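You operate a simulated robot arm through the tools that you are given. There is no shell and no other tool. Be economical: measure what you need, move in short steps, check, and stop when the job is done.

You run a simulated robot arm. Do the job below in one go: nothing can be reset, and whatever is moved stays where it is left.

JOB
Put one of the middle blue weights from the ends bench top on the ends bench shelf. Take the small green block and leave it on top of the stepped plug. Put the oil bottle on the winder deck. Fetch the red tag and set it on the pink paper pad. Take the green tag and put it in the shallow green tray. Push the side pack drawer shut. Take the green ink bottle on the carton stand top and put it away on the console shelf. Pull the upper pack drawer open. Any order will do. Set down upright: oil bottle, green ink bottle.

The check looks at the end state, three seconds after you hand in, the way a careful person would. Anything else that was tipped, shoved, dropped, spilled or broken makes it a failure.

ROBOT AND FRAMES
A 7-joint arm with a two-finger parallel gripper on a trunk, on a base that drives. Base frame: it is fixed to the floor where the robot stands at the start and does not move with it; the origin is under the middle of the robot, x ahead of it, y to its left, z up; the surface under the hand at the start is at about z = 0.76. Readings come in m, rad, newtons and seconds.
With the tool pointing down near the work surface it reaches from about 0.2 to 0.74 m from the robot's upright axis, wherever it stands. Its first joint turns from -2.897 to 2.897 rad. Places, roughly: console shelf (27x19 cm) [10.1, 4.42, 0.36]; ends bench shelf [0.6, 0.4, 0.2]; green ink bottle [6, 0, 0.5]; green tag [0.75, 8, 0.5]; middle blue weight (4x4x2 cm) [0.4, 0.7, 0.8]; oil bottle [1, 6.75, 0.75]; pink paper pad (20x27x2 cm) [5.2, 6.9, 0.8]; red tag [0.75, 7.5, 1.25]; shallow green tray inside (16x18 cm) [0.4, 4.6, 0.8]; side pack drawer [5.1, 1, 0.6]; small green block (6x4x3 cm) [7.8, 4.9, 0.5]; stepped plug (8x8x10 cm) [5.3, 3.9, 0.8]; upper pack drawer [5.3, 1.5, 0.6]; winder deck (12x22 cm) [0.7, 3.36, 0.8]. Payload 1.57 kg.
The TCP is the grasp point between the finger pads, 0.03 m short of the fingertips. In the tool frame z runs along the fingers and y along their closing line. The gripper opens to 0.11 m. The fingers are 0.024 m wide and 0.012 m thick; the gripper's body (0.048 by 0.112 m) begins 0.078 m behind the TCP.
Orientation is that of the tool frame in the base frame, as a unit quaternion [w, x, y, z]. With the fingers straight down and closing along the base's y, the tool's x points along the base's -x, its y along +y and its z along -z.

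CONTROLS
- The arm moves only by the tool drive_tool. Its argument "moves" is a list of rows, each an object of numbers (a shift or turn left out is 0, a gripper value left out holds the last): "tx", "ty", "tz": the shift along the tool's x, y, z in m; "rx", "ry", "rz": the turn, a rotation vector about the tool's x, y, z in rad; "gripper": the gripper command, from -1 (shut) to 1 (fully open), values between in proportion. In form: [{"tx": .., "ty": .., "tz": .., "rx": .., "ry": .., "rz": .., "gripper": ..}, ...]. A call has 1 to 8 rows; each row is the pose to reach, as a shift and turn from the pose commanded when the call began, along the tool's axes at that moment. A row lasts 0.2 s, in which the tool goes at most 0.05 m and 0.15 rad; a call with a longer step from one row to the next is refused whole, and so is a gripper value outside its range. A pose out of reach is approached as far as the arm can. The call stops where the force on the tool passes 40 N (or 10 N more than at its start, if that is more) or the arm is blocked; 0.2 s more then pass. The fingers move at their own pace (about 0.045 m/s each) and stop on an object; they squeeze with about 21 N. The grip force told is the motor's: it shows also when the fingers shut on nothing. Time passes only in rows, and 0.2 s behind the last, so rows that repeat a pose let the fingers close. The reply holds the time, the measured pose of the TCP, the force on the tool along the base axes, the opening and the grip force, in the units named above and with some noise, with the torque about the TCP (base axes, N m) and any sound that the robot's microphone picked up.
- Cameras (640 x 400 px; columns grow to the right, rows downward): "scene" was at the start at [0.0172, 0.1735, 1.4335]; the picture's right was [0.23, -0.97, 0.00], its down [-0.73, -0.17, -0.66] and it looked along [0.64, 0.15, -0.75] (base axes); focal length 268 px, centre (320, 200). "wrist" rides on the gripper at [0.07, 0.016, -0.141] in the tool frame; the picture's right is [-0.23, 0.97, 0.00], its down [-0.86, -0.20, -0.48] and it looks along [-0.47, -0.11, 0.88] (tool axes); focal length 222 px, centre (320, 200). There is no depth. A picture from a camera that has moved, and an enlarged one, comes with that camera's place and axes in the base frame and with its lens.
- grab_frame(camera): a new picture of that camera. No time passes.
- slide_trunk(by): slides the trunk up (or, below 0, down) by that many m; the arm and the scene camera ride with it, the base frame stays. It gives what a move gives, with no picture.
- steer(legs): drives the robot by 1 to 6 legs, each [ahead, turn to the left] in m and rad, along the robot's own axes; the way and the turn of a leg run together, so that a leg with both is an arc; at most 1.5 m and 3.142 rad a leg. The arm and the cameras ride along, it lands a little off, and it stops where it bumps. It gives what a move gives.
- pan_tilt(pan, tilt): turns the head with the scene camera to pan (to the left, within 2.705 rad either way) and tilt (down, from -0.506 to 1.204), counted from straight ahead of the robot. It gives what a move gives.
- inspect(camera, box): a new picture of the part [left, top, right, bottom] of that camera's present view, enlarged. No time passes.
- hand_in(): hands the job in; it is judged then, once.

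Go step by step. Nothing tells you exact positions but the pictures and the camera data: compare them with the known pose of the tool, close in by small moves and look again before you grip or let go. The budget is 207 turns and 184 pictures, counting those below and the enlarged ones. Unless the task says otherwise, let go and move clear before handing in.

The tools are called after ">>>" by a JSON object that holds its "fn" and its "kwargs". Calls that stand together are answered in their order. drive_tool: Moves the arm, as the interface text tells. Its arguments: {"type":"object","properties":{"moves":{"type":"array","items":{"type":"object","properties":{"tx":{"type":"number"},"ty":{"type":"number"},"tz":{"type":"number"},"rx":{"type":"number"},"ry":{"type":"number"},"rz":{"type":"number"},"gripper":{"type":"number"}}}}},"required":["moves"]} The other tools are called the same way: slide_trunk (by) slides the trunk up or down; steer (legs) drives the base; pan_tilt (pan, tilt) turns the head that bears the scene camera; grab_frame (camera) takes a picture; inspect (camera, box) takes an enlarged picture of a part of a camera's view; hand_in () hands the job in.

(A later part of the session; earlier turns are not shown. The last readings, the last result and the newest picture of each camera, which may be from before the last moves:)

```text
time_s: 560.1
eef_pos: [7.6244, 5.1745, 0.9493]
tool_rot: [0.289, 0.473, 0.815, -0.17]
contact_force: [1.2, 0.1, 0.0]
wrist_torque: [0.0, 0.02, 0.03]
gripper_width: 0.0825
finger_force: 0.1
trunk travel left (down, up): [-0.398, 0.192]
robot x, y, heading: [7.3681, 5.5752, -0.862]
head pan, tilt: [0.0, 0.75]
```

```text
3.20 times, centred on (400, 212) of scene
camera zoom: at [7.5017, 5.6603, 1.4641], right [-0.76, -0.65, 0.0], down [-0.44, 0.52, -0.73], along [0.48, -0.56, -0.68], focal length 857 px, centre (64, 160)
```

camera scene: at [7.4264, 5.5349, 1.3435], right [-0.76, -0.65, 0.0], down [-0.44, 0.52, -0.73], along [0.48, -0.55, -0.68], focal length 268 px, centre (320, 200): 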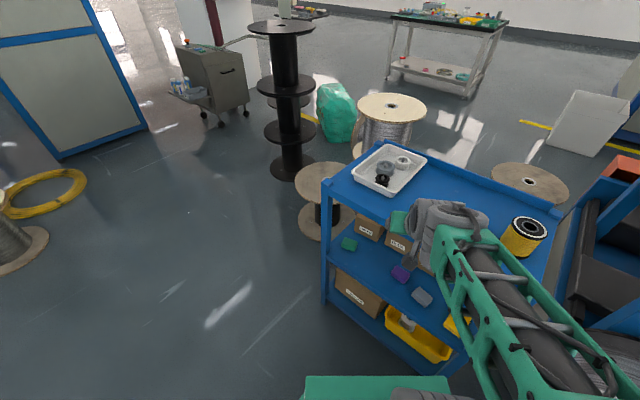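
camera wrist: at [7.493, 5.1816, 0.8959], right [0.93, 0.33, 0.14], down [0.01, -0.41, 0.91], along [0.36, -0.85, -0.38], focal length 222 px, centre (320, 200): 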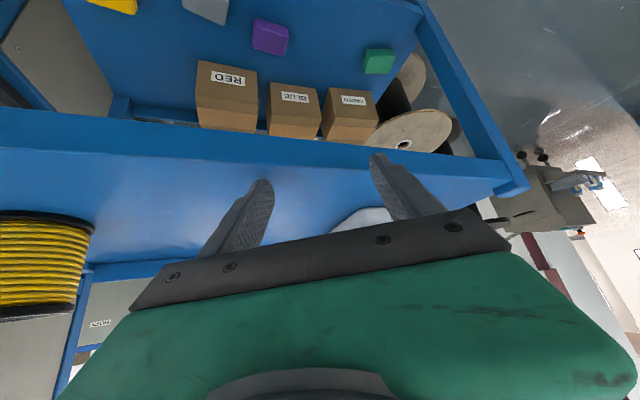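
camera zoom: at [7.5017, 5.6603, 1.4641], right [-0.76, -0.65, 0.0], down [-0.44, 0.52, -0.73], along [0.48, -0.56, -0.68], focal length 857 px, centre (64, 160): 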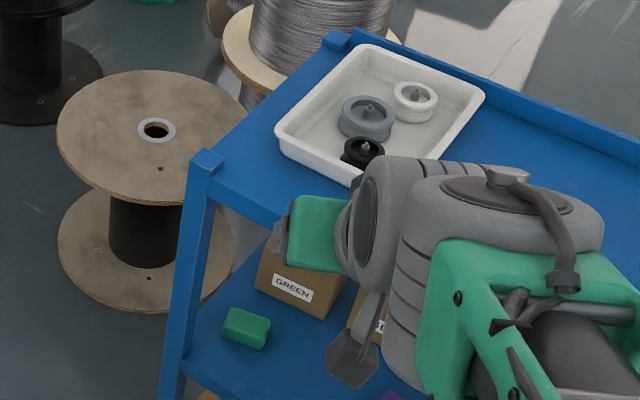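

>>> {"fn": "slide_trunk", "kwargs": {"by": -0.37}}

>>> {"fn": "drive_tool", "kwargs": {"moves": [{"gripper": 0.7}, {}]}}

>>> {"fn": "grab_frame", "kwargs": {"camera": "wrist"}}

>>> {"fn": "grab_frame", "kwargs": {"camera": "scene"}}

```text
time_s: 563.7
eef_pos: [7.6245, 5.1742, 0.5799]
tool_rot: [0.289, 0.473, 0.815, -0.169]
contact_force: [0.6, -0.5, 1.3]
wrist_torque: [-0.01, 0.0, 0.01]
gripper_width: 0.0823
finger_force: 0.1
trunk travel left (down, up): [-0.028, 0.562]
robot x, y, heading: [7.3679, 5.5731, -0.859]
head pan, tilt: [0.0, 0.75]
```

```text
time_s: 564.3
eef_pos: [7.6247, 5.1749, 0.58]
tool_rot: [0.289, 0.473, 0.815, -0.169]
contact_force: [0.0, 0.4, 0.4]
wrist_torque: [0.02, 0.0, 0.01]
gripper_width: 0.0937
finger_force: 0.1
trunk travel left (down, up): [-0.028, 0.562]
robot x, y, heading: [7.3737, 5.5741, -0.862]
head pan, tilt: [0.0, 0.75]
```

```text
61 pictures are left
camera wrist: at [7.5672, 5.3073, 0.6455], right [0.93, 0.33, 0.14], down [0.01, -0.41, 0.91], along [0.36, -0.85, -0.39], focal length 222 px, centre (320, 200)
```

wrist: 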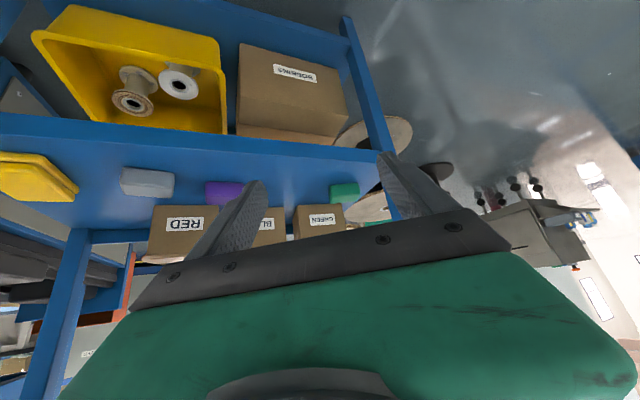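

```text
60 pictures are left
camera scene: at [7.5017, 5.6603, 1.0941], right [-0.76, -0.65, 0.0], down [-0.44, 0.52, -0.73], along [0.48, -0.56, -0.68], focal length 268 px, centre (320, 200)
```

scene: 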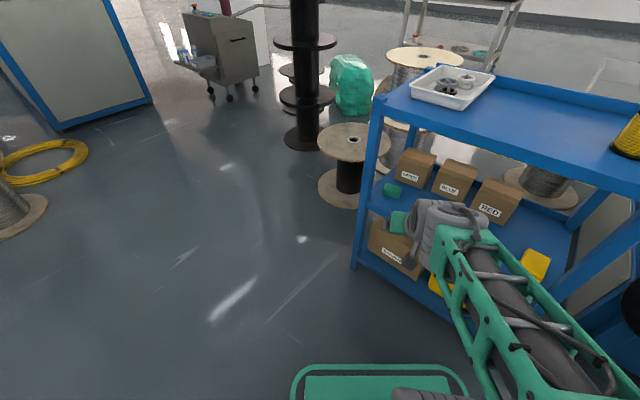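

>>> {"fn": "drive_tool", "kwargs": {"moves": [{"tx": -0.023, "ty": 0.004, "tz": 0.0315}, {"tx": -0.046, "ty": 0.0086, "tz": 0.063}, {"tx": -0.069, "ty": 0.0086, "tz": 0.0945}, {"tx": -0.091, "ty": 0.0086, "tz": 0.126}]}}

>>> {"fn": "grab_frame", "kwargs": {"camera": "wrist"}}

>>> {"fn": "inspect", "kwargs": {"camera": "scene", "box": [340, 130, 500, 230]}}

```text
time_s: 565.3
eef_pos: [7.7052, 5.0476, 0.5404]
tool_rot: [0.289, 0.474, 0.815, -0.17]
contact_force: [-0.6, 0.0, 0.0]
wrist_torque: [0.01, 0.01, 0.02]
gripper_width: 0.0933
finger_force: 0.0
trunk travel left (down, up): [-0.028, 0.562]
robot x, y, heading: [7.3719, 5.5734, -0.862]
head pan, tilt: [0.0, 0.75]
```

```text
59 pictures are left
camera wrist: at [7.6482, 5.1801, 0.6057], right [0.93, 0.33, 0.14], down [0.01, -0.41, 0.91], along [0.36, -0.85, -0.39], focal length 222 px, centre (320, 200)
```

wrist: 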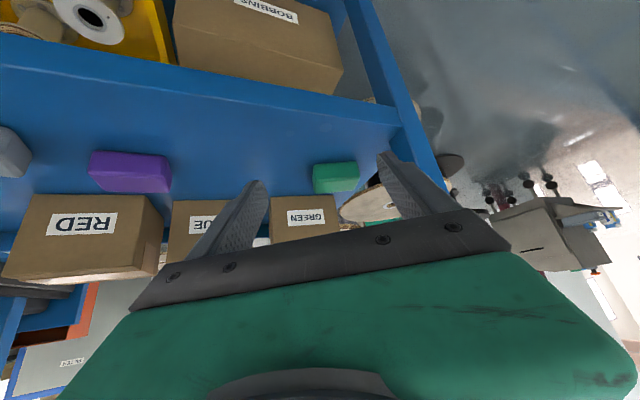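

```text
4.00 times, centred on (420, 180) of scene
camera zoom: at [7.5015, 5.6606, 1.0941], right [-0.76, -0.65, 0.0], down [-0.44, 0.52, -0.73], along [0.48, -0.56, -0.68], focal length 1072 px, centre (-80, 280)
```

zoom: 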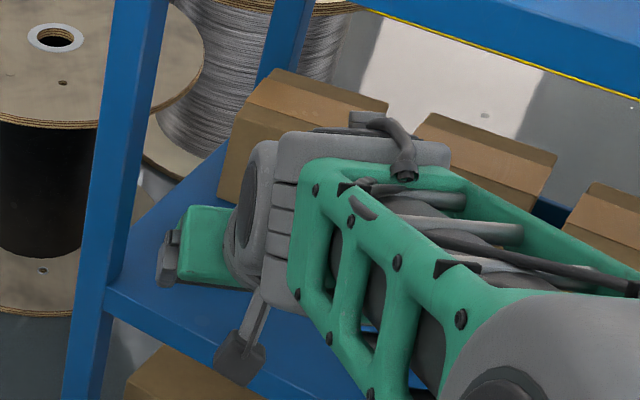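

>>> {"fn": "drive_tool", "kwargs": {"moves": [{"tx": -0.025, "tz": 0.029}, {"tx": -0.05, "tz": 0.058}, {"tx": -0.074, "tz": 0.086}]}}

>>> {"fn": "grab_frame", "kwargs": {"camera": "wrist"}}

```text
time_s: 566.1
eef_pos: [7.7615, 4.9512, 0.5206]
tool_rot: [0.289, 0.473, 0.815, -0.17]
contact_force: [-1.1, -0.9, 0.9]
wrist_torque: [0.01, 0.03, -0.02]
gripper_width: 0.0935
finger_force: 0.1
trunk travel left (down, up): [-0.028, 0.562]
robot x, y, heading: [7.3699, 5.5745, -0.867]
head pan, tilt: [0.0, 0.75]
```

```text
57 pictures are left
camera wrist: at [7.7047, 5.0832, 0.5851], right [0.93, 0.33, 0.14], down [0.01, -0.41, 0.91], along [0.36, -0.85, -0.39], focal length 222 px, centre (320, 200)
```

wrist: 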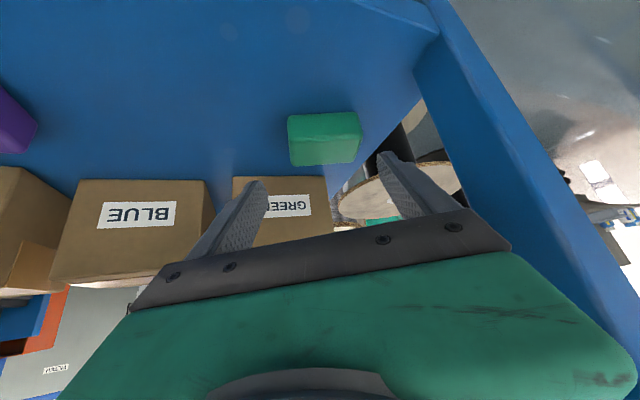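

>>> {"fn": "drive_tool", "kwargs": {"moves": [{"tx": 0.009, "ty": 0.003, "tz": 0.011}, {"tx": 0.018, "ty": 0.005, "tz": 0.022}, {"tx": 0.0225, "ty": 0.005, "tz": 0.0275}]}}

>>> {"fn": "grab_frame", "kwargs": {"camera": "wrist"}}

```text
time_s: 566.9
eef_pos: [7.7652, 4.9538, 0.4853]
tool_rot: [0.289, 0.473, 0.815, -0.169]
contact_force: [0.1, 0.2, 0.0]
wrist_torque: [0.02, 0.01, -0.02]
gripper_width: 0.0936
finger_force: 0.2
trunk travel left (down, up): [-0.028, 0.562]
robot x, y, heading: [7.3711, 5.5772, -0.859]
head pan, tilt: [0.0, 0.75]
```

```text
56 pictures are left
camera wrist: at [7.7084, 5.0863, 0.5499], right [0.93, 0.33, 0.14], down [0.01, -0.41, 0.91], along [0.36, -0.85, -0.39], focal length 222 px, centre (320, 200)
```

wrist: 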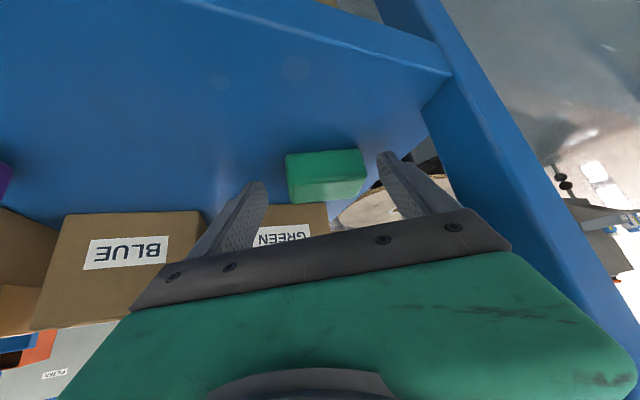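

>>> {"fn": "drive_tool", "kwargs": {"moves": [{"tx": -0.003, "tz": 0.009}, {"tx": -0.003, "tz": 0.009, "gripper": -1}, {"tx": -0.003, "tz": 0.009}, {"tx": -0.003, "tz": 0.009}, {"tx": -0.003, "tz": 0.009}]}}

>>> {"fn": "grab_frame", "kwargs": {"camera": "wrist"}}

```text
time_s: 568.1
eef_pos: [7.7685, 4.9451, 0.481]
tool_rot: [0.29, 0.473, 0.814, -0.171]
contact_force: [2.6, -1.3, 8.1]
wrist_torque: [0.02, -0.37, -0.17]
gripper_width: 0.0664
finger_force: 21.0
trunk travel left (down, up): [-0.028, 0.562]
robot x, y, heading: [7.3705, 5.5763, -0.864]
head pan, tilt: [0.0, 0.75]
```

```text
55 pictures are left
camera wrist: at [7.7124, 5.0789, 0.546], right [0.93, 0.33, 0.14], down [0.01, -0.41, 0.91], along [0.36, -0.85, -0.38], focal length 222 px, centre (320, 200)
```

wrist: 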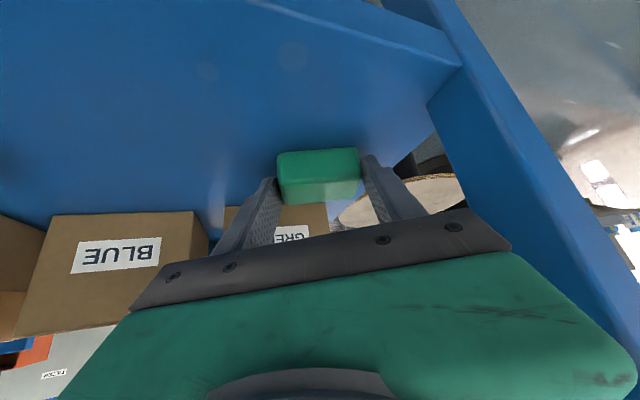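

>>> {"fn": "drive_tool", "kwargs": {"moves": [{"tx": -0.01, "tz": -0.0117}, {"tx": -0.019, "tz": -0.0233}, {"tx": -0.019, "tz": -0.0233}]}}

>>> {"fn": "grab_frame", "kwargs": {"camera": "wrist"}}

```text
time_s: 568.9
eef_pos: [7.769, 4.9469, 0.5088]
tool_rot: [0.289, 0.473, 0.815, -0.17]
contact_force: [-0.1, -0.6, -1.8]
wrist_torque: [-0.02, -0.01, 0.01]
gripper_width: 0.0659
finger_force: 21.1
trunk travel left (down, up): [-0.028, 0.562]
robot x, y, heading: [7.3676, 5.5774, -0.858]
head pan, tilt: [0.0, 0.75]
```

```text
54 pictures are left
camera wrist: at [7.7127, 5.0792, 0.5748], right [0.93, 0.33, 0.14], down [0.01, -0.41, 0.91], along [0.36, -0.85, -0.39], focal length 222 px, centre (320, 200)
```

wrist: 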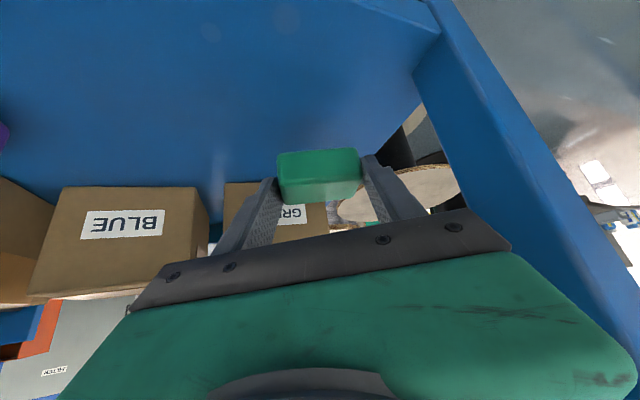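

Block is held. I back out the way I came and raise the trunk.

>>> {"fn": "drive_tool", "kwargs": {"moves": [{"tx": 0.035, "tz": -0.028}, {"tx": 0.07, "tz": -0.056}, {"tx": 0.104, "tz": -0.085}, {"tx": 0.138, "tz": -0.112}, {"tx": 0.17, "tz": -0.138}, {"tx": 0.195, "tz": -0.159}]}}

>>> {"fn": "slide_trunk", "kwargs": {"by": 0.4}}

>>> {"fn": "grab_frame", "kwargs": {"camera": "wrist"}}

```text
time_s: 570.3
eef_pos: [7.6416, 5.1658, 0.5076]
tool_rot: [0.29, 0.472, 0.815, -0.17]
contact_force: [-0.7, -0.1, -1.4]
wrist_torque: [-0.02, -0.03, -0.03]
gripper_width: 0.0656
finger_force: 20.7
trunk travel left (down, up): [-0.028, 0.562]
robot x, y, heading: [7.3713, 5.5764, -0.865]
head pan, tilt: [0.0, 0.75]
```

```text
time_s: 574.1
eef_pos: [7.6439, 5.1654, 0.909]
tool_rot: [0.29, 0.472, 0.815, -0.169]
contact_force: [0.2, -0.1, -0.8]
wrist_torque: [0.0, -0.01, 0.03]
gripper_width: 0.0597
finger_force: 20.9
trunk travel left (down, up): [-0.428, 0.162]
robot x, y, heading: [7.3708, 5.5765, -0.86]
head pan, tilt: [0.0, 0.75]
```

```text
53 pictures are left
camera wrist: at [7.5865, 5.2981, 0.9744], right [0.93, 0.33, 0.14], down [0.01, -0.41, 0.91], along [0.36, -0.85, -0.39], focal length 222 px, centre (320, 200)
```

wrist: 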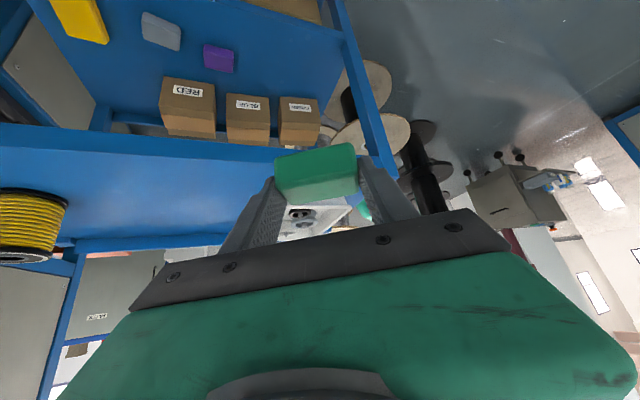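

>>> {"fn": "steer", "kwargs": {"legs": [[-0.45, 0], [0, -2.25], [1.5, 0], [1.5, 0], [0.4, 0], [0, 1.571]]}}

>>> {"fn": "pan_tilt", "kwargs": {"pan": 0.7, "tilt": 0.4}}

>>> {"fn": "grab_frame", "kwargs": {"camera": "scene"}}

```text
time_s: 602.2
eef_pos: [3.6343, 5.311, 0.9089]
tool_rot: [0.218, 0.712, 0.617, -0.254]
contact_force: [0.5, 0.0, -1.8]
wrist_torque: [0.01, -0.01, 0.03]
gripper_width: 0.0591
finger_force: 21.1
trunk travel left (down, up): [-0.428, 0.162]
robot x, y, heading: [3.6755, 5.8038, -1.529]
head pan, tilt: [0.0, 0.75]
```

```text
time_s: 603.3
eef_pos: [3.6344, 5.3108, 0.9089]
tool_rot: [0.219, 0.712, 0.617, -0.254]
contact_force: [0.5, -0.1, -0.4]
wrist_torque: [0.01, 0.04, -0.02]
gripper_width: 0.0595
finger_force: 21.5
trunk travel left (down, up): [-0.428, 0.162]
robot x, y, heading: [3.6707, 5.8029, -1.527]
head pan, tilt: [0.7, 0.4]
```

```text
52 pictures are left
camera scene: at [3.8869, 5.8032, 1.5252], right [-0.74, -0.68, 0.0], down [-0.26, 0.29, -0.92], along [0.62, -0.68, -0.39], focal length 268 px, centre (320, 200)
```

scene: 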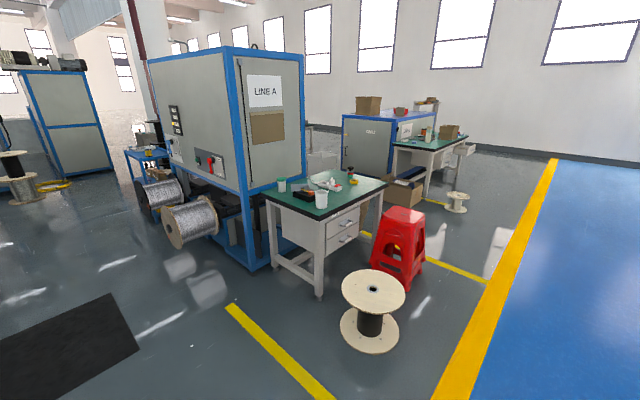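

>>> {"fn": "inspect", "kwargs": {"camera": "scene", "box": [260, 155, 400, 242]}}

>>> {"fn": "inspect", "kwargs": {"camera": "scene", "box": [340, 90, 480, 177]}}

```text
4.57 times, centred on (330, 198) of scene
camera zoom: at [3.8869, 5.8032, 1.5252], right [-0.74, -0.68, 0.0], down [-0.26, 0.29, -0.92], along [0.62, -0.68, -0.39], focal length 1225 px, centre (274, 207)
```

zoom: 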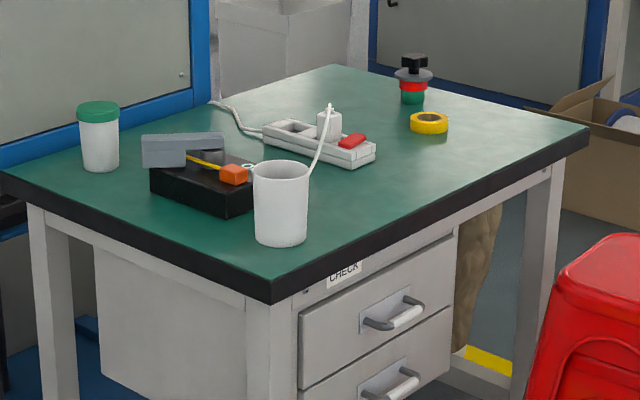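

```text
4.57 times, centred on (410, 134) of scene
camera zoom: at [3.8869, 5.8032, 1.5252], right [-0.74, -0.68, 0.0], down [-0.26, 0.29, -0.92], along [0.62, -0.68, -0.39], focal length 1225 px, centre (-91, 504)
```

zoom: 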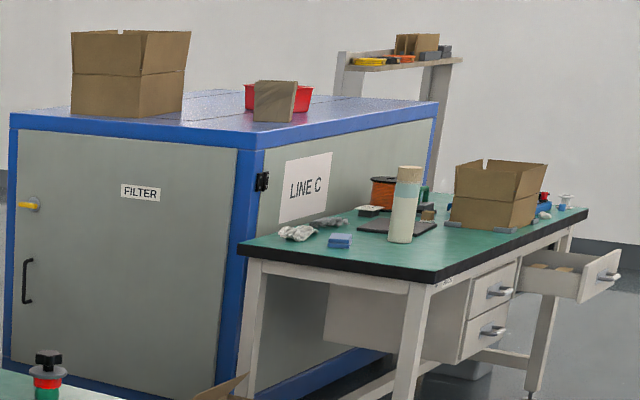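

The stepped plug stands at about (5.27, 3.87), near the table's south edge. I raise the hand and drive around to approach it from the south.

>>> {"fn": "slide_trunk", "kwargs": {"by": 0.12}}

>>> {"fn": "steer", "kwargs": {"legs": [[1.35, -0.03], [1.35, 0], [0, 1.56], [1.48, 0], [0, 1.571]]}}

>>> {"fn": "pan_tilt", "kwargs": {"pan": -0.1, "tilt": 0.7}}

>>> {"fn": "grab_frame", "kwargs": {"camera": "scene"}}

```text
time_s: 604.8
eef_pos: [3.6364, 5.3103, 1.0289]
tool_rot: [0.218, 0.712, 0.616, -0.255]
contact_force: [0.3, 0.2, 0.2]
wrist_torque: [-0.01, 0.03, 0.03]
gripper_width: 0.0593
finger_force: 20.3
trunk travel left (down, up): [-0.548, 0.042]
robot x, y, heading: [3.6764, 5.8029, -1.523]
head pan, tilt: [0.7, 0.4]
```

```text
time_s: 632.5
eef_pos: [5.2921, 3.6417, 1.0295]
tool_rot: [0.256, -0.61, 0.718, 0.216]
contact_force: [1.0, 1.6, -0.7]
wrist_torque: [-0.02, -0.01, -0.05]
gripper_width: 0.0591
finger_force: 21.5
trunk travel left (down, up): [-0.548, 0.042]
robot x, y, heading: [5.2473, 3.1493, 1.597]
head pan, tilt: [0.7, 0.4]
```

```text
time_s: 633.7
eef_pos: [5.2913, 3.6419, 1.0291]
tool_rot: [0.257, -0.609, 0.719, 0.215]
contact_force: [-0.3, 0.4, 0.0]
wrist_torque: [-0.04, -0.02, -0.01]
gripper_width: 0.059
finger_force: 21.2
trunk travel left (down, up): [-0.548, 0.042]
robot x, y, heading: [5.248, 3.1529, 1.593]
head pan, tilt: [-0.099, 0.7]
```

```text
49 pictures are left
camera scene: at [5.1005, 3.172, 1.6184], right [1.0, -0.07, 0.0], down [-0.05, -0.64, -0.77], along [0.06, 0.76, -0.64], focal length 268 px, centre (320, 200)
```

scene: 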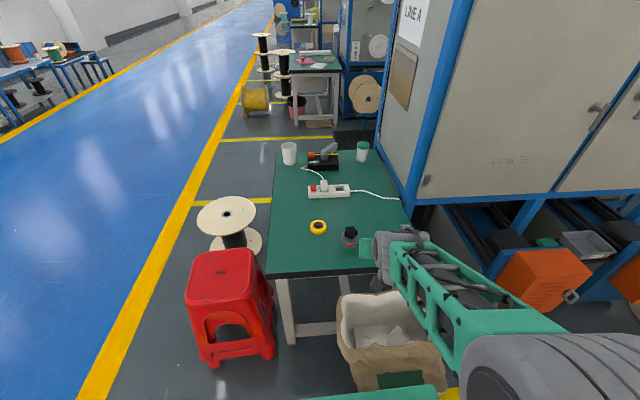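

>>> {"fn": "inspect", "kwargs": {"camera": "scene", "box": [290, 200, 410, 275]}}

>>> {"fn": "grab_frame", "kwargs": {"camera": "wrist"}}

```text
5.33 times, centred on (350, 238) of scene
camera zoom: at [5.1005, 3.172, 1.6184], right [1.0, -0.07, 0.0], down [-0.05, -0.64, -0.77], along [0.06, 0.76, -0.64], focal length 1429 px, centre (160, 0)
```

zoom: 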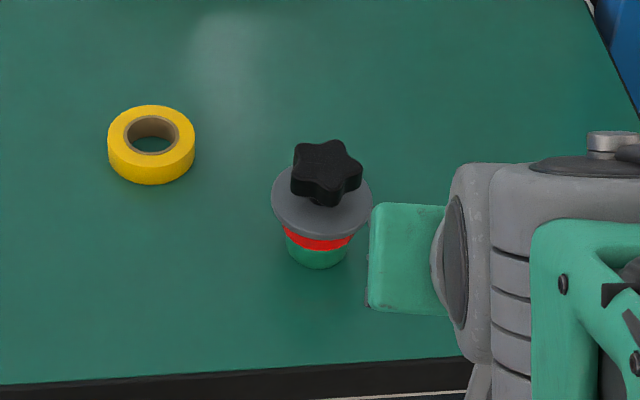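

```text
47 pictures are left
camera wrist: at [5.2524, 3.5032, 1.0945], right [-0.93, 0.33, 0.14], down [0.25, 0.32, 0.91], along [0.26, 0.89, -0.39], focal length 222 px, centre (320, 200)
```

wrist: 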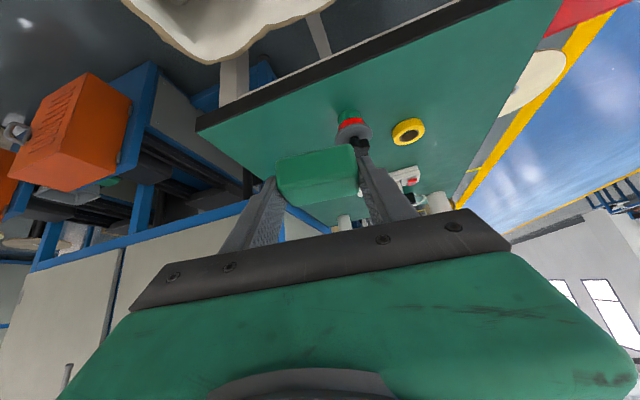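

The plug's top is a black star knob, centre (5.277, 3.874), top z≈0.86. I advance the block over it at safe height.

>>> {"fn": "drive_tool", "kwargs": {"moves": [{"tx": -0.034, "ty": 0.011, "tz": 0.0273}, {"tx": -0.067, "ty": 0.021, "tz": 0.0545}, {"tx": -0.1, "ty": 0.032, "tz": 0.082}, {"tx": -0.134, "ty": 0.042, "tz": 0.109}, {"tx": -0.1676, "ty": 0.053, "tz": 0.1363}]}}

>>> {"fn": "slide_trunk", "kwargs": {"by": -0.1}}

>>> {"fn": "grab_frame", "kwargs": {"camera": "wrist"}}

>>> {"fn": "inspect", "kwargs": {"camera": "scene", "box": [290, 170, 410, 245]}}

```text
time_s: 634.9
eef_pos: [5.2729, 3.8636, 1.0296]
tool_rot: [0.257, -0.609, 0.719, 0.216]
contact_force: [0.1, -0.2, -0.9]
wrist_torque: [-0.02, 0.02, -0.03]
gripper_width: 0.059
finger_force: 21.0
trunk travel left (down, up): [-0.548, 0.042]
robot x, y, heading: [5.2463, 3.149, 1.597]
head pan, tilt: [-0.099, 0.7]
```

```text
time_s: 636.2
eef_pos: [5.2722, 3.8638, 0.9295]
tool_rot: [0.257, -0.61, 0.718, 0.216]
contact_force: [0.1, -0.3, -0.4]
wrist_torque: [0.01, -0.02, -0.03]
gripper_width: 0.0591
finger_force: 21.4
trunk travel left (down, up): [-0.448, 0.142]
robot x, y, heading: [5.2444, 3.1557, 1.592]
head pan, tilt: [-0.099, 0.7]
```

```text
46 pictures are left
camera wrist: at [5.2336, 3.7251, 0.9949], right [-0.93, 0.33, 0.14], down [0.25, 0.32, 0.91], along [0.26, 0.89, -0.39], focal length 222 px, centre (320, 200)
```

wrist: 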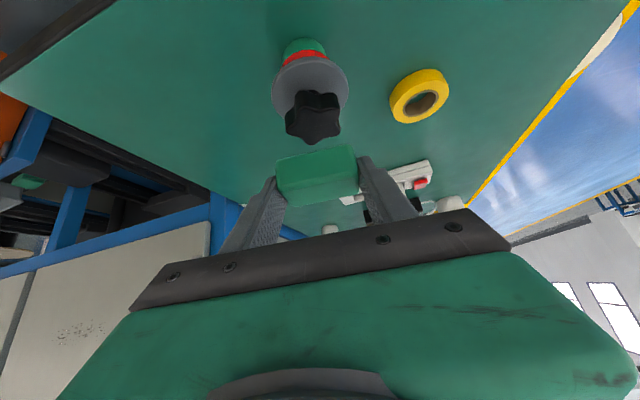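

```text
5.33 times, centred on (350, 208) of scene
camera zoom: at [5.1006, 3.172, 1.5184], right [1.0, -0.07, 0.0], down [-0.05, -0.64, -0.76], along [0.06, 0.76, -0.64], focal length 1429 px, centre (160, 160)
```

zoom: 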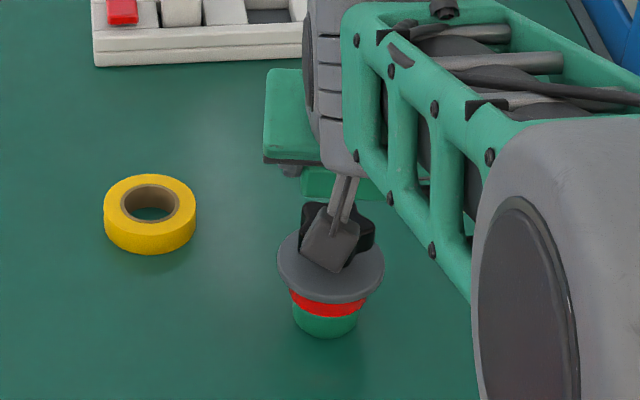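

>>> {"fn": "inspect", "kwargs": {"camera": "wrist", "box": [240, 20, 400, 220]}}

```text
2.00 times, centred on (320, 120) of wrist
camera zoom: at [5.2336, 3.7251, 0.9949], right [-0.93, 0.33, 0.14], down [0.25, 0.32, 0.91], along [0.26, 0.89, -0.39], focal length 444 px, centre (320, 360)
```

zoom: 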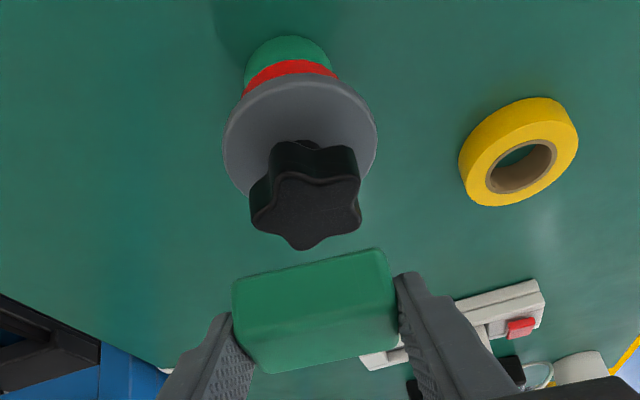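

>>> {"fn": "drive_tool", "kwargs": {"moves": [{"tx": 0.007, "tz": -0.0057}, {"tx": 0.014, "tz": -0.0114}, {"tx": 0.0225, "tz": -0.0005}, {"tx": 0.029, "tz": 0.0068}]}}

>>> {"fn": "inspect", "kwargs": {"camera": "wrist", "box": [240, 20, 400, 220]}}

>>> {"fn": "inspect", "kwargs": {"camera": "scene", "box": [310, 180, 390, 230]}}

```text
time_s: 637.2
eef_pos: [5.2701, 3.8451, 0.9055]
tool_rot: [0.257, -0.61, 0.718, 0.216]
contact_force: [-0.4, 0.0, -0.4]
wrist_torque: [0.01, 0.0, -0.01]
gripper_width: 0.0591
finger_force: 21.2
trunk travel left (down, up): [-0.448, 0.142]
robot x, y, heading: [5.2466, 3.1486, 1.593]
head pan, tilt: [-0.099, 0.7]
```

```text
2.00 times, centred on (320, 120) of wrist
camera zoom: at [5.2303, 3.707, 0.971], right [-0.93, 0.33, 0.14], down [0.25, 0.32, 0.91], along [0.26, 0.89, -0.39], focal length 444 px, centre (320, 360)
```

zoom: 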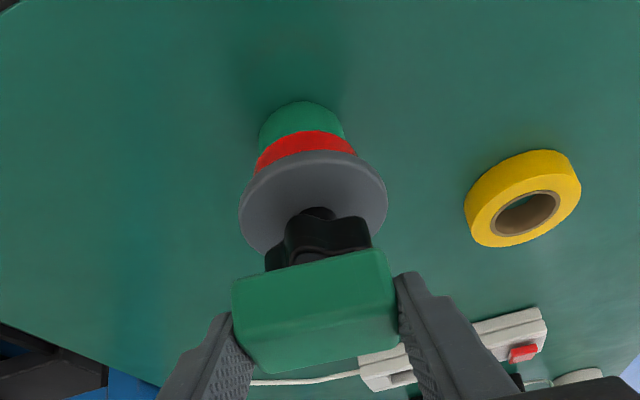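

```text
8.00 times, centred on (350, 205) of scene
camera zoom: at [5.1006, 3.1723, 1.5184], right [1.0, -0.07, 0.0], down [-0.05, -0.64, -0.76], along [0.06, 0.76, -0.64], focal length 2143 px, centre (80, 160)
```

zoom: 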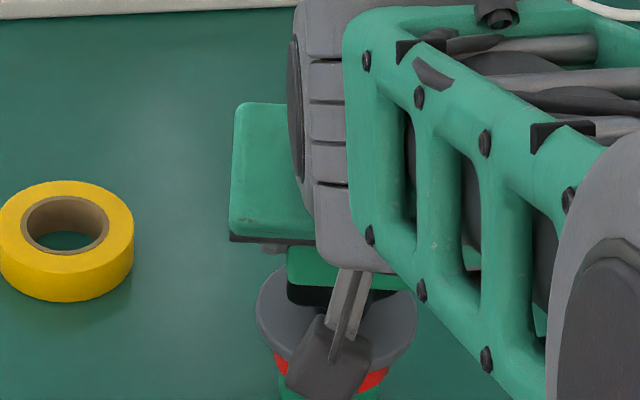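

>>> {"fn": "drive_tool", "kwargs": {"moves": [{"tx": 0.0038, "tz": 0.0047}]}}

>>> {"fn": "drive_tool", "kwargs": {"moves": [{"tx": 0.0025, "tz": 0.0031}]}}

>>> {"fn": "inspect", "kwargs": {"camera": "scene", "box": [310, 180, 390, 230]}}

```text
time_s: 637.6
eef_pos: [5.2695, 3.8454, 0.8999]
tool_rot: [0.257, -0.61, 0.718, 0.215]
contact_force: [-0.6, 0.0, -2.1]
wrist_torque: [-0.01, -0.03, 0.02]
gripper_width: 0.059
finger_force: 21.1
trunk travel left (down, up): [-0.448, 0.142]
robot x, y, heading: [5.2458, 3.1548, 1.595]
head pan, tilt: [-0.099, 0.7]
```

```text
time_s: 638.0
eef_pos: [5.2694, 3.8452, 0.895]
tool_rot: [0.256, -0.61, 0.719, 0.216]
contact_force: [0.4, 0.6, -1.0]
wrist_torque: [-0.02, -0.01, -0.02]
gripper_width: 0.059
finger_force: 20.6
trunk travel left (down, up): [-0.448, 0.142]
robot x, y, heading: [5.2492, 3.1474, 1.595]
head pan, tilt: [-0.099, 0.7]
```

```text
8.00 times, centred on (350, 205) of scene
camera zoom: at [5.1006, 3.172, 1.5183], right [1.0, -0.07, 0.0], down [-0.05, -0.64, -0.76], along [0.06, 0.76, -0.64], focal length 2143 px, centre (80, 160)
```

zoom: 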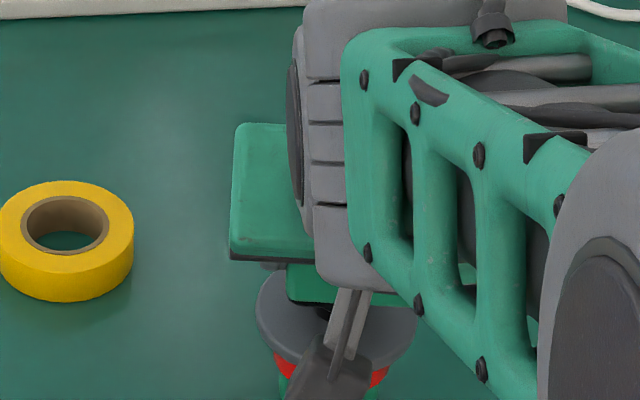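

>>> {"fn": "drive_tool", "kwargs": {"moves": [{"tx": 0.0013, "tz": 0.0016}]}}

>>> {"fn": "drive_tool", "kwargs": {"moves": [{"tx": 0.0013, "tz": 0.0016}]}}

>>> {"fn": "drive_tool", "kwargs": {"moves": [{"tx": 0.0013, "tz": 0.0016}]}}

```text
time_s: 638.4
eef_pos: [5.2704, 3.846, 0.8924]
tool_rot: [0.256, -0.61, 0.718, 0.216]
contact_force: [-1.0, -0.4, -0.8]
wrist_torque: [0.01, -0.01, 0.0]
gripper_width: 0.059
finger_force: 21.1
trunk travel left (down, up): [-0.448, 0.142]
robot x, y, heading: [5.2417, 3.1484, 1.594]
head pan, tilt: [-0.099, 0.7]
```

```text
time_s: 638.8
eef_pos: [5.2714, 3.8456, 0.8909]
tool_rot: [0.256, -0.61, 0.718, 0.216]
contact_force: [-0.4, 0.1, -0.3]
wrist_torque: [-0.01, 0.02, -0.02]
gripper_width: 0.0593
finger_force: 20.7
trunk travel left (down, up): [-0.448, 0.142]
robot x, y, heading: [5.2474, 3.152, 1.597]
head pan, tilt: [-0.099, 0.7]
```

```text
time_s: 639.2
eef_pos: [5.2715, 3.8463, 0.8889]
tool_rot: [0.257, -0.609, 0.719, 0.216]
contact_force: [0.8, -0.4, -0.4]
wrist_torque: [0.0, 0.04, -0.03]
gripper_width: 0.0592
finger_force: 20.8
trunk travel left (down, up): [-0.448, 0.142]
robot x, y, heading: [5.2483, 3.1476, 1.594]
head pan, tilt: [-0.099, 0.7]
```

>>> {"fn": "drive_tool", "kwargs": {"moves": [{"tx": 0.002, "tz": 0.0025}]}}

>>> {"fn": "drive_tool", "kwargs": {"moves": [{"tx": 0.002, "tz": 0.0025}]}}

>>> {"fn": "inspect", "kwargs": {"camera": "wrist", "box": [240, 20, 400, 220]}}

```text
time_s: 639.6
eef_pos: [5.2706, 3.8462, 0.8883]
tool_rot: [0.257, -0.61, 0.718, 0.218]
contact_force: [0.1, -2.4, 6.5]
wrist_torque: [0.15, 0.03, -0.02]
gripper_width: 0.0591
finger_force: 21.0
trunk travel left (down, up): [-0.448, 0.142]
robot x, y, heading: [5.2479, 3.1506, 1.596]
head pan, tilt: [-0.099, 0.7]
```

```text
time_s: 640.0
eef_pos: [5.2712, 3.8469, 0.8881]
tool_rot: [0.26, -0.608, 0.717, 0.219]
contact_force: [0.9, -3.8, 16.4]
wrist_torque: [0.35, 0.05, 0.03]
gripper_width: 0.0592
finger_force: 21.0
trunk travel left (down, up): [-0.448, 0.142]
robot x, y, heading: [5.2491, 3.1507, 1.596]
head pan, tilt: [-0.099, 0.7]
```

```text
2.00 times, centred on (320, 120) of wrist
camera zoom: at [5.231, 3.7071, 0.9522], right [-0.93, 0.33, 0.14], down [0.25, 0.32, 0.91], along [0.26, 0.89, -0.38], focal length 444 px, centre (320, 360)
```

zoom: 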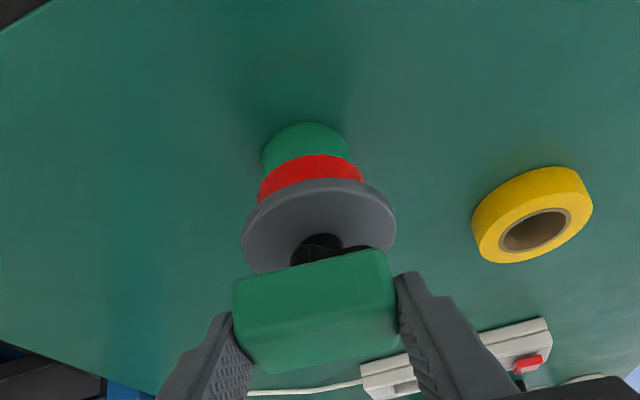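

Contact lies right under the block's centre. I relieve the pressure, release and withdraw along the tool axis.

>>> {"fn": "drive_tool", "kwargs": {"moves": [{"tx": -0.0025, "tz": -0.003}, {"tx": -0.0025, "tz": -0.003, "gripper": -0.1}, {"tx": -0.0025, "tz": -0.003, "gripper": 0.6}, {"tx": -0.0025, "tz": -0.003}, {"tx": -0.0025, "tz": -0.003}, {"tx": -0.0025, "tz": -0.02}, {"tx": -0.0025, "tz": -0.05}, {"tx": -0.0025, "tz": -0.09}]}}

>>> {"fn": "inspect", "kwargs": {"camera": "wrist", "box": [200, 0, 440, 200]}}

```text
time_s: 641.8
eef_pos: [5.2613, 3.7911, 0.9536]
tool_rot: [0.256, -0.61, 0.718, 0.215]
contact_force: [-0.6, 0.4, -0.5]
wrist_torque: [0.01, -0.01, -0.03]
gripper_width: 0.0878
finger_force: 0.1
trunk travel left (down, up): [-0.448, 0.142]
robot x, y, heading: [5.2477, 3.1504, 1.591]
head pan, tilt: [-0.099, 0.7]
```

```text
2.00 times, centred on (320, 100) of wrist
camera zoom: at [5.2214, 3.652, 1.0194], right [-0.93, 0.33, 0.14], down [0.25, 0.32, 0.91], along [0.26, 0.89, -0.39], focal length 444 px, centre (320, 400)
```

zoom: 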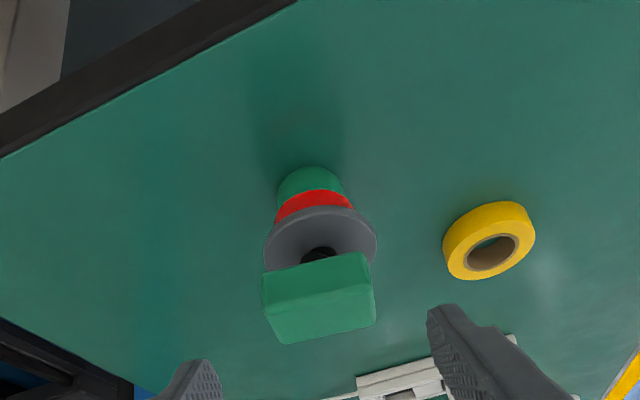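

The green block rests on the plug's knob. I retract, raise, and head to the drawers at Line C.

>>> {"fn": "drive_tool", "kwargs": {"moves": [{"tx": 0.03, "tz": -0.03}, {"tx": 0.06, "tz": -0.06}, {"tx": 0.09, "tz": -0.085}, {"tx": 0.115, "tz": -0.1}]}}

>>> {"fn": "inspect", "kwargs": {"camera": "scene", "box": [290, 160, 410, 235]}}

>>> {"fn": "slide_trunk", "kwargs": {"by": 0.1}}

>>> {"fn": "steer", "kwargs": {"legs": [[0, 1.55], [1.25, 0], [0, 1.571], [1.5, 0], [0, 1.2]]}}

>>> {"fn": "pan_tilt", "kwargs": {"pan": 0.0, "tilt": 0.5}}

>>> {"fn": "grab_frame", "kwargs": {"camera": "scene"}}

```text
time_s: 642.8
eef_pos: [5.2376, 3.6417, 0.9591]
tool_rot: [0.256, -0.609, 0.718, 0.216]
contact_force: [0.0, -0.1, 0.0]
wrist_torque: [0.04, 0.0, 0.0]
gripper_width: 0.0881
finger_force: 0.1
trunk travel left (down, up): [-0.448, 0.142]
robot x, y, heading: [5.245, 3.148, 1.594]
head pan, tilt: [-0.099, 0.7]
```

```text
5.33 times, centred on (350, 198) of scene
camera zoom: at [5.1006, 3.1719, 1.5184], right [1.0, -0.07, 0.0], down [-0.05, -0.64, -0.77], along [0.06, 0.76, -0.64], focal length 1429 px, centre (160, 213)
```

zoom: 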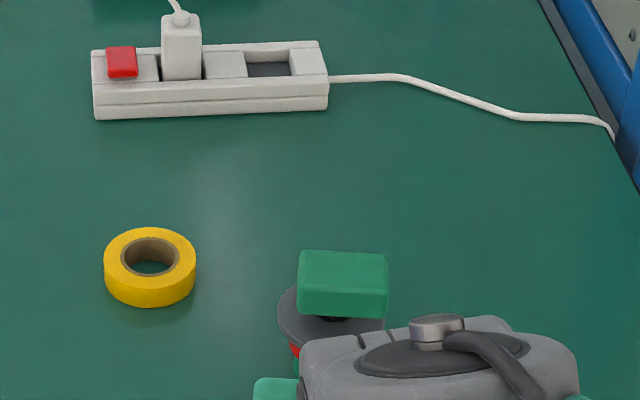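

```text
time_s: 644.1
eef_pos: [5.2376, 3.6426, 1.059]
tool_rot: [0.257, -0.609, 0.719, 0.215]
contact_force: [-0.2, 0.4, -0.1]
wrist_torque: [-0.02, -0.02, 0.0]
gripper_width: 0.088
finger_force: 0.0
trunk travel left (down, up): [-0.548, 0.042]
robot x, y, heading: [5.2449, 3.1479, 1.594]
head pan, tilt: [-0.099, 0.7]
```

```text
time_s: 667.9
eef_pos: [4.4928, 1.4832, 1.0581]
tool_rot: [0.323, 0.249, 0.909, -0.09]
contact_force: [-1.1, -0.3, 0.4]
wrist_torque: [0.0, 0.0, 0.03]
gripper_width: 0.088
finger_force: 0.0
trunk travel left (down, up): [-0.548, 0.042]
robot x, y, heading: [4.0296, 1.6555, -0.344]
head pan, tilt: [-0.099, 0.7]
```

```text
time_s: 668.7
eef_pos: [4.4932, 1.4838, 1.0583]
tool_rot: [0.323, 0.249, 0.909, -0.09]
contact_force: [0.1, 1.2, 0.0]
wrist_torque: [-0.03, 0.01, 0.02]
gripper_width: 0.0882
finger_force: 0.1
trunk travel left (down, up): [-0.548, 0.042]
robot x, y, heading: [4.0304, 1.6521, -0.345]
head pan, tilt: [0.0, 0.499]
```

```text
37 pictures are left
camera scene: at [4.1132, 1.7886, 1.636], right [-0.34, -0.94, 0.0], down [-0.45, 0.16, -0.88], along [0.83, -0.3, -0.48], focal length 268 px, centre (320, 200)
```

scene: 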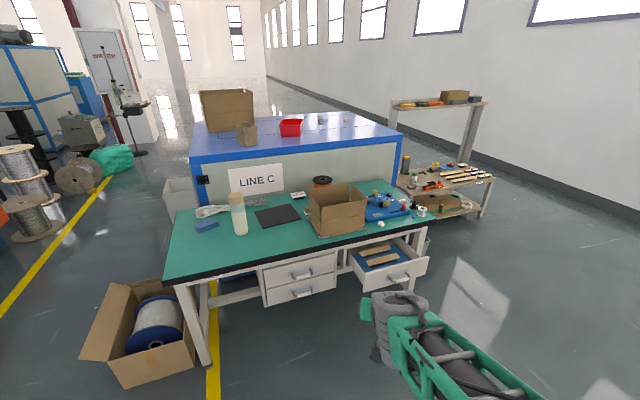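

The side drawer sticks out (handle about (4.95, 1.05, 0.62)); the upper drawer is closed at y≈1.52. I line up with the side drawer.

>>> {"fn": "steer", "kwargs": {"legs": [[0, -0.876], [0.63, 0], [0, 1.23]]}}

>>> {"fn": "drive_tool", "kwargs": {"moves": [{"gripper": -1, "rx": -0.06, "rz": -0.073}, {"rx": -0.12, "rz": -0.147}]}}

>>> {"fn": "slide_trunk", "kwargs": {"by": -0.42}}

```text
time_s: 677.5
eef_pos: [4.7414, 1.0554, 1.0592]
tool_rot: [0.335, 0.086, 0.938, -0.032]
contact_force: [0.2, -0.6, 0.6]
wrist_torque: [-0.05, 0.0, 0.02]
gripper_width: 0.0882
finger_force: 0.0
trunk travel left (down, up): [-0.548, 0.042]
robot x, y, heading: [4.2497, 1.0561, 0.008]
head pan, tilt: [0.0, 0.499]
```

```text
time_s: 678.1
eef_pos: [4.741, 1.0554, 1.0582]
tool_rot: [0.335, -0.005, 0.942, 0.001]
contact_force: [-0.5, -0.5, 0.4]
wrist_torque: [0.04, 0.0, 0.0]
gripper_width: 0.036
finger_force: 0.3
trunk travel left (down, up): [-0.548, 0.042]
robot x, y, heading: [4.2497, 1.0561, 0.008]
head pan, tilt: [0.0, 0.499]
```

```text
refused: -0.42 is not a number from -0.4 to 0.4
```

>>> {"fn": "slide_trunk", "kwargs": {"by": -0.4}}

>>> {"fn": "drive_tool", "kwargs": {"moves": [{"ry": -0.12}, {"ry": -0.24}, {"ry": -0.36}, {"ry": -0.48}]}}

>>> {"fn": "grab_frame", "kwargs": {"camera": "wrist"}}

>>> {"fn": "pan_tilt", "kwargs": {"pan": -0.1, "tilt": 0.7}}

>>> {"fn": "grab_frame", "kwargs": {"camera": "scene"}}

```text
time_s: 682.0
eef_pos: [4.7403, 1.0549, 0.6592]
tool_rot: [0.335, -0.003, 0.942, 0.0]
contact_force: [0.1, -0.3, 0.7]
wrist_torque: [0.01, -0.01, 0.0]
gripper_width: 0.0001
finger_force: 21.0
trunk travel left (down, up): [-0.148, 0.442]
robot x, y, heading: [4.2461, 1.0584, 0.008]
head pan, tilt: [0.0, 0.499]
```

```text
time_s: 683.0
eef_pos: [4.7401, 1.0565, 0.659]
tool_rot: [0.551, -0.004, 0.835, 0.002]
contact_force: [0.6, 0.9, 0.4]
wrist_torque: [0.01, 0.03, 0.05]
gripper_width: 0.0
finger_force: 21.0
trunk travel left (down, up): [-0.148, 0.442]
robot x, y, heading: [4.253, 1.0593, 0.005]
head pan, tilt: [0.0, 0.499]
```

```text
36 pictures are left
camera wrist: at [4.5828, 1.0711, 0.6508], right [0.08, 0.97, 0.21], down [-0.1, -0.2, 0.97], along [0.99, -0.1, 0.08], focal length 222 px, centre (320, 200)
```

wrist: 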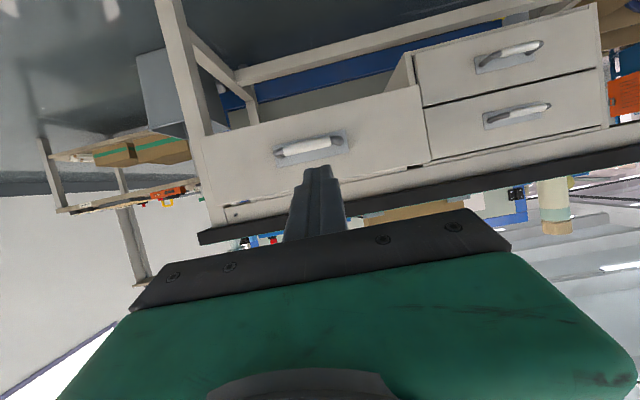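

```text
time_s: 683.7
eef_pos: [4.74, 1.0561, 0.6587]
tool_rot: [0.549, -0.002, 0.836, 0.0]
contact_force: [0.3, 0.2, -0.5]
wrist_torque: [0.01, -0.01, 0.0]
gripper_width: 0.0
finger_force: 21.1
trunk travel left (down, up): [-0.148, 0.442]
robot x, y, heading: [4.2523, 1.058, 0.008]
head pan, tilt: [-0.099, 0.7]
```

```text
35 pictures are left
camera scene: at [4.2737, 1.2028, 1.2184], right [-0.09, -1.0, 0.0], down [-0.64, 0.06, -0.77], along [0.76, -0.07, -0.64], focal length 268 px, centre (320, 200)
```

scene: 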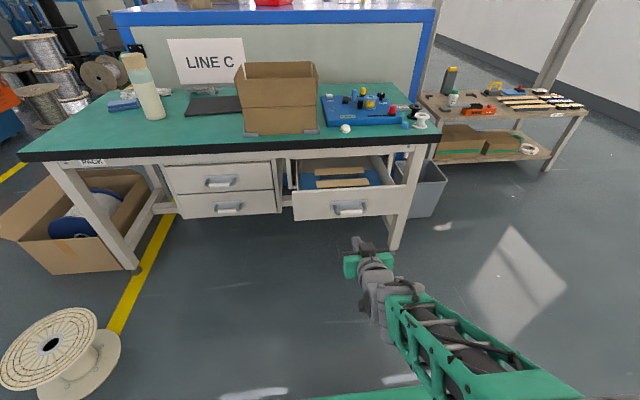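

>>> {"fn": "steer", "kwargs": {"legs": [[0.2, -0.005]]}}

>>> {"fn": "drive_tool", "kwargs": {"moves": [{"ty": -0.015}, {"ty": -0.015, "tx": -0.012, "tz": 0.0276}, {"ty": -0.015, "tx": -0.024, "tz": 0.055}, {"ty": -0.015, "tx": -0.0356, "tz": 0.083}, {"ty": -0.015, "tx": -0.047, "tz": 0.11}, {"ty": -0.015, "tx": -0.059, "tz": 0.138}]}}

>>> {"fn": "grab_frame", "kwargs": {"camera": "wrist"}}

```text
time_s: 685.3
eef_pos: [4.9416, 1.0523, 0.6582]
tool_rot: [0.549, 0.0, 0.836, -0.002]
contact_force: [0.1, 0.4, -0.9]
wrist_torque: [0.02, -0.02, -0.01]
gripper_width: 0.0
finger_force: 21.3
trunk travel left (down, up): [-0.148, 0.442]
robot x, y, heading: [4.4508, 1.0542, -0.002]
head pan, tilt: [-0.099, 0.7]
```

```text
time_s: 686.7
eef_pos: [5.0916, 1.0383, 0.6572]
tool_rot: [0.549, -0.001, 0.836, 0.0]
contact_force: [0.8, -0.5, 0.6]
wrist_torque: [0.03, 0.0, 0.02]
gripper_width: 0.0
finger_force: 20.9
trunk travel left (down, up): [-0.148, 0.442]
robot x, y, heading: [4.4495, 1.057, -0.001]
head pan, tilt: [-0.099, 0.7]
```

```text
34 pictures are left
camera wrist: at [4.9338, 1.0543, 0.65], right [0.09, 0.97, 0.21], down [-0.1, -0.2, 0.98], along [0.99, -0.11, 0.08], focal length 222 px, centre (320, 200)
```

wrist: 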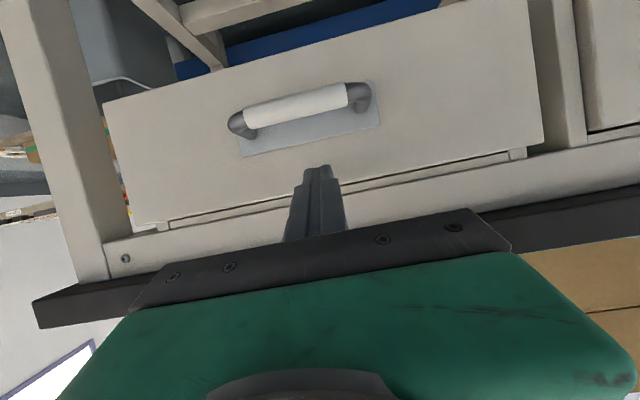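

>>> {"fn": "drive_tool", "kwargs": {"moves": [{"tx": -0.008, "tz": 0.0184}, {"tx": -0.016, "tz": 0.0368}, {"tx": -0.024, "tz": 0.055}, {"tx": -0.0316, "tz": 0.0735}]}}

>>> {"fn": "grab_frame", "kwargs": {"camera": "wrist"}}

```text
time_s: 687.6
eef_pos: [5.1499, 1.0378, 0.658]
tool_rot: [0.549, -0.001, 0.836, -0.001]
contact_force: [-26.4, 0.4, 11.6]
wrist_torque: [-0.11, -0.36, 0.14]
gripper_width: 0.0
finger_force: 21.0
trunk travel left (down, up): [-0.148, 0.442]
robot x, y, heading: [4.4494, 1.0544, -0.004]
head pan, tilt: [-0.099, 0.7]
stopped in row 4: the force on the tool passed its limit at 63 N (the readings are from after the stop); the commanded pose is now the measured one
```

```text
33 pictures are left
camera wrist: at [4.9921, 1.0536, 0.6505], right [0.09, 0.97, 0.2], down [-0.1, -0.2, 0.98], along [0.99, -0.11, 0.08], focal length 222 px, centre (320, 200)
```

wrist: 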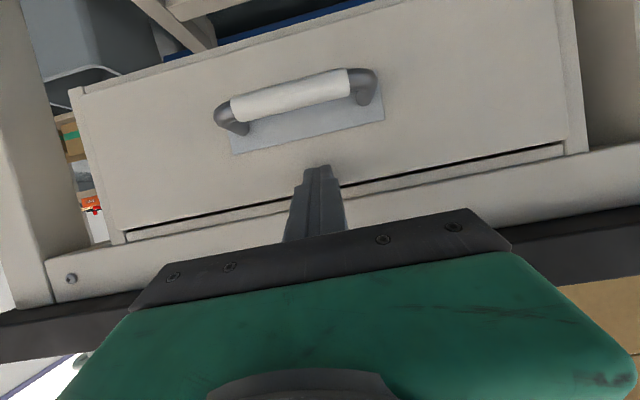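

The drawer came to its stop. I back off and shift the base over to the upper drawer.

>>> {"fn": "drive_tool", "kwargs": {"moves": [{"tx": 0.015, "tz": -0.0345}, {"tx": 0.03, "tz": -0.069}, {"tx": 0.045, "tz": -0.1035}, {"tx": 0.059, "tz": -0.138}]}}

>>> {"fn": "steer", "kwargs": {"legs": [[-0.4, 0], [0, 0.9], [0.6, 0], [0, -0.9]]}}

>>> {"fn": "grab_frame", "kwargs": {"camera": "scene"}}

```text
time_s: 688.6
eef_pos: [5.0013, 1.0376, 0.6567]
tool_rot: [0.546, 0.0, 0.838, -0.001]
contact_force: [0.2, -0.5, -0.6]
wrist_torque: [-0.02, -0.03, -0.01]
gripper_width: 0.0
finger_force: 21.1
trunk travel left (down, up): [-0.148, 0.442]
robot x, y, heading: [4.4481, 1.0525, 0.0]
head pan, tilt: [-0.099, 0.7]
```

```text
time_s: 698.7
eef_pos: [4.9685, 1.5013, 0.6562]
tool_rot: [0.547, 0.001, 0.837, -0.003]
contact_force: [-0.1, -0.6, 0.5]
wrist_torque: [0.03, 0.01, -0.01]
gripper_width: 0.0
finger_force: 20.3
trunk travel left (down, up): [-0.148, 0.442]
robot x, y, heading: [4.4149, 1.5232, -0.008]
head pan, tilt: [-0.099, 0.7]
```

```text
32 pictures are left
camera scene: at [4.444, 1.6707, 1.2183], right [-0.11, -0.99, 0.0], down [-0.64, 0.07, -0.76], along [0.76, -0.08, -0.64], focal length 268 px, centre (320, 200)
```

scene: 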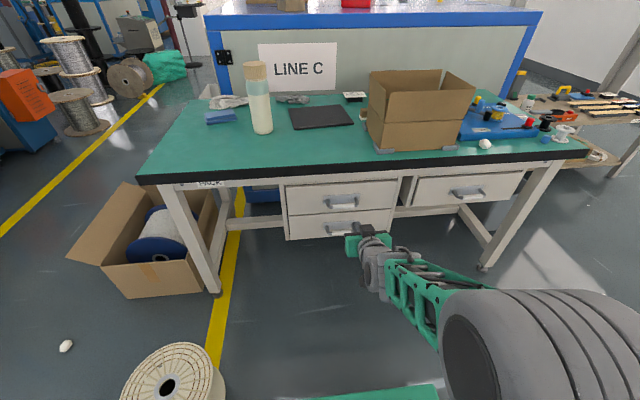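

Side drawer is flush now. The upper handle is at about (5.17, 1.52, 0.59). I roll the tool 90° to grip the bar from above and below.

>>> {"fn": "drive_tool", "kwargs": {"moves": [{"rz": 0.14, "gripper": 0.2}, {"rz": 0.28}, {"rz": 0.42}, {"rz": 0.56}, {"rz": 0.7}, {"rz": 0.84}, {"rz": 0.98}, {"rz": 1.12}]}}

>>> {"fn": "drive_tool", "kwargs": {"moves": [{"rz": 0.15}, {"rz": 0.3}, {"rz": 0.45}]}}

>>> {"fn": "grab_frame", "kwargs": {"camera": "wrist"}}

```text
time_s: 700.5
eef_pos: [4.9686, 1.5032, 0.6569]
tool_rot: [0.464, 0.447, 0.708, 0.288]
contact_force: [0.0, -0.4, -0.2]
wrist_torque: [0.01, 0.01, 0.03]
gripper_width: 0.066
finger_force: 0.1
trunk travel left (down, up): [-0.148, 0.442]
robot x, y, heading: [4.4171, 1.5237, -0.004]
head pan, tilt: [-0.099, 0.7]
```

```text
time_s: 701.3
eef_pos: [4.9699, 1.5022, 0.6558]
tool_rot: [0.388, 0.594, 0.59, 0.385]
contact_force: [-0.5, 0.1, -0.2]
wrist_torque: [0.01, 0.0, -0.02]
gripper_width: 0.066
finger_force: 0.0
trunk travel left (down, up): [-0.148, 0.442]
robot x, y, heading: [4.4184, 1.5249, -0.011]
head pan, tilt: [-0.099, 0.7]
```

```text
31 pictures are left
camera wrist: at [4.8469, 1.573, 0.728], right [0.39, -0.23, 0.89], down [-0.52, -0.85, 0.01], along [0.76, -0.47, -0.45], focal length 222 px, centre (320, 200)
```

wrist: 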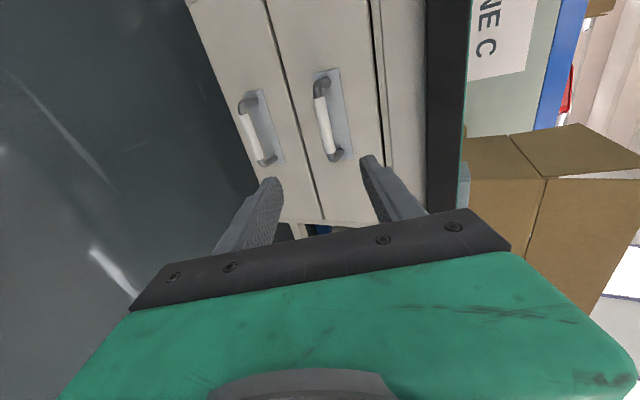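

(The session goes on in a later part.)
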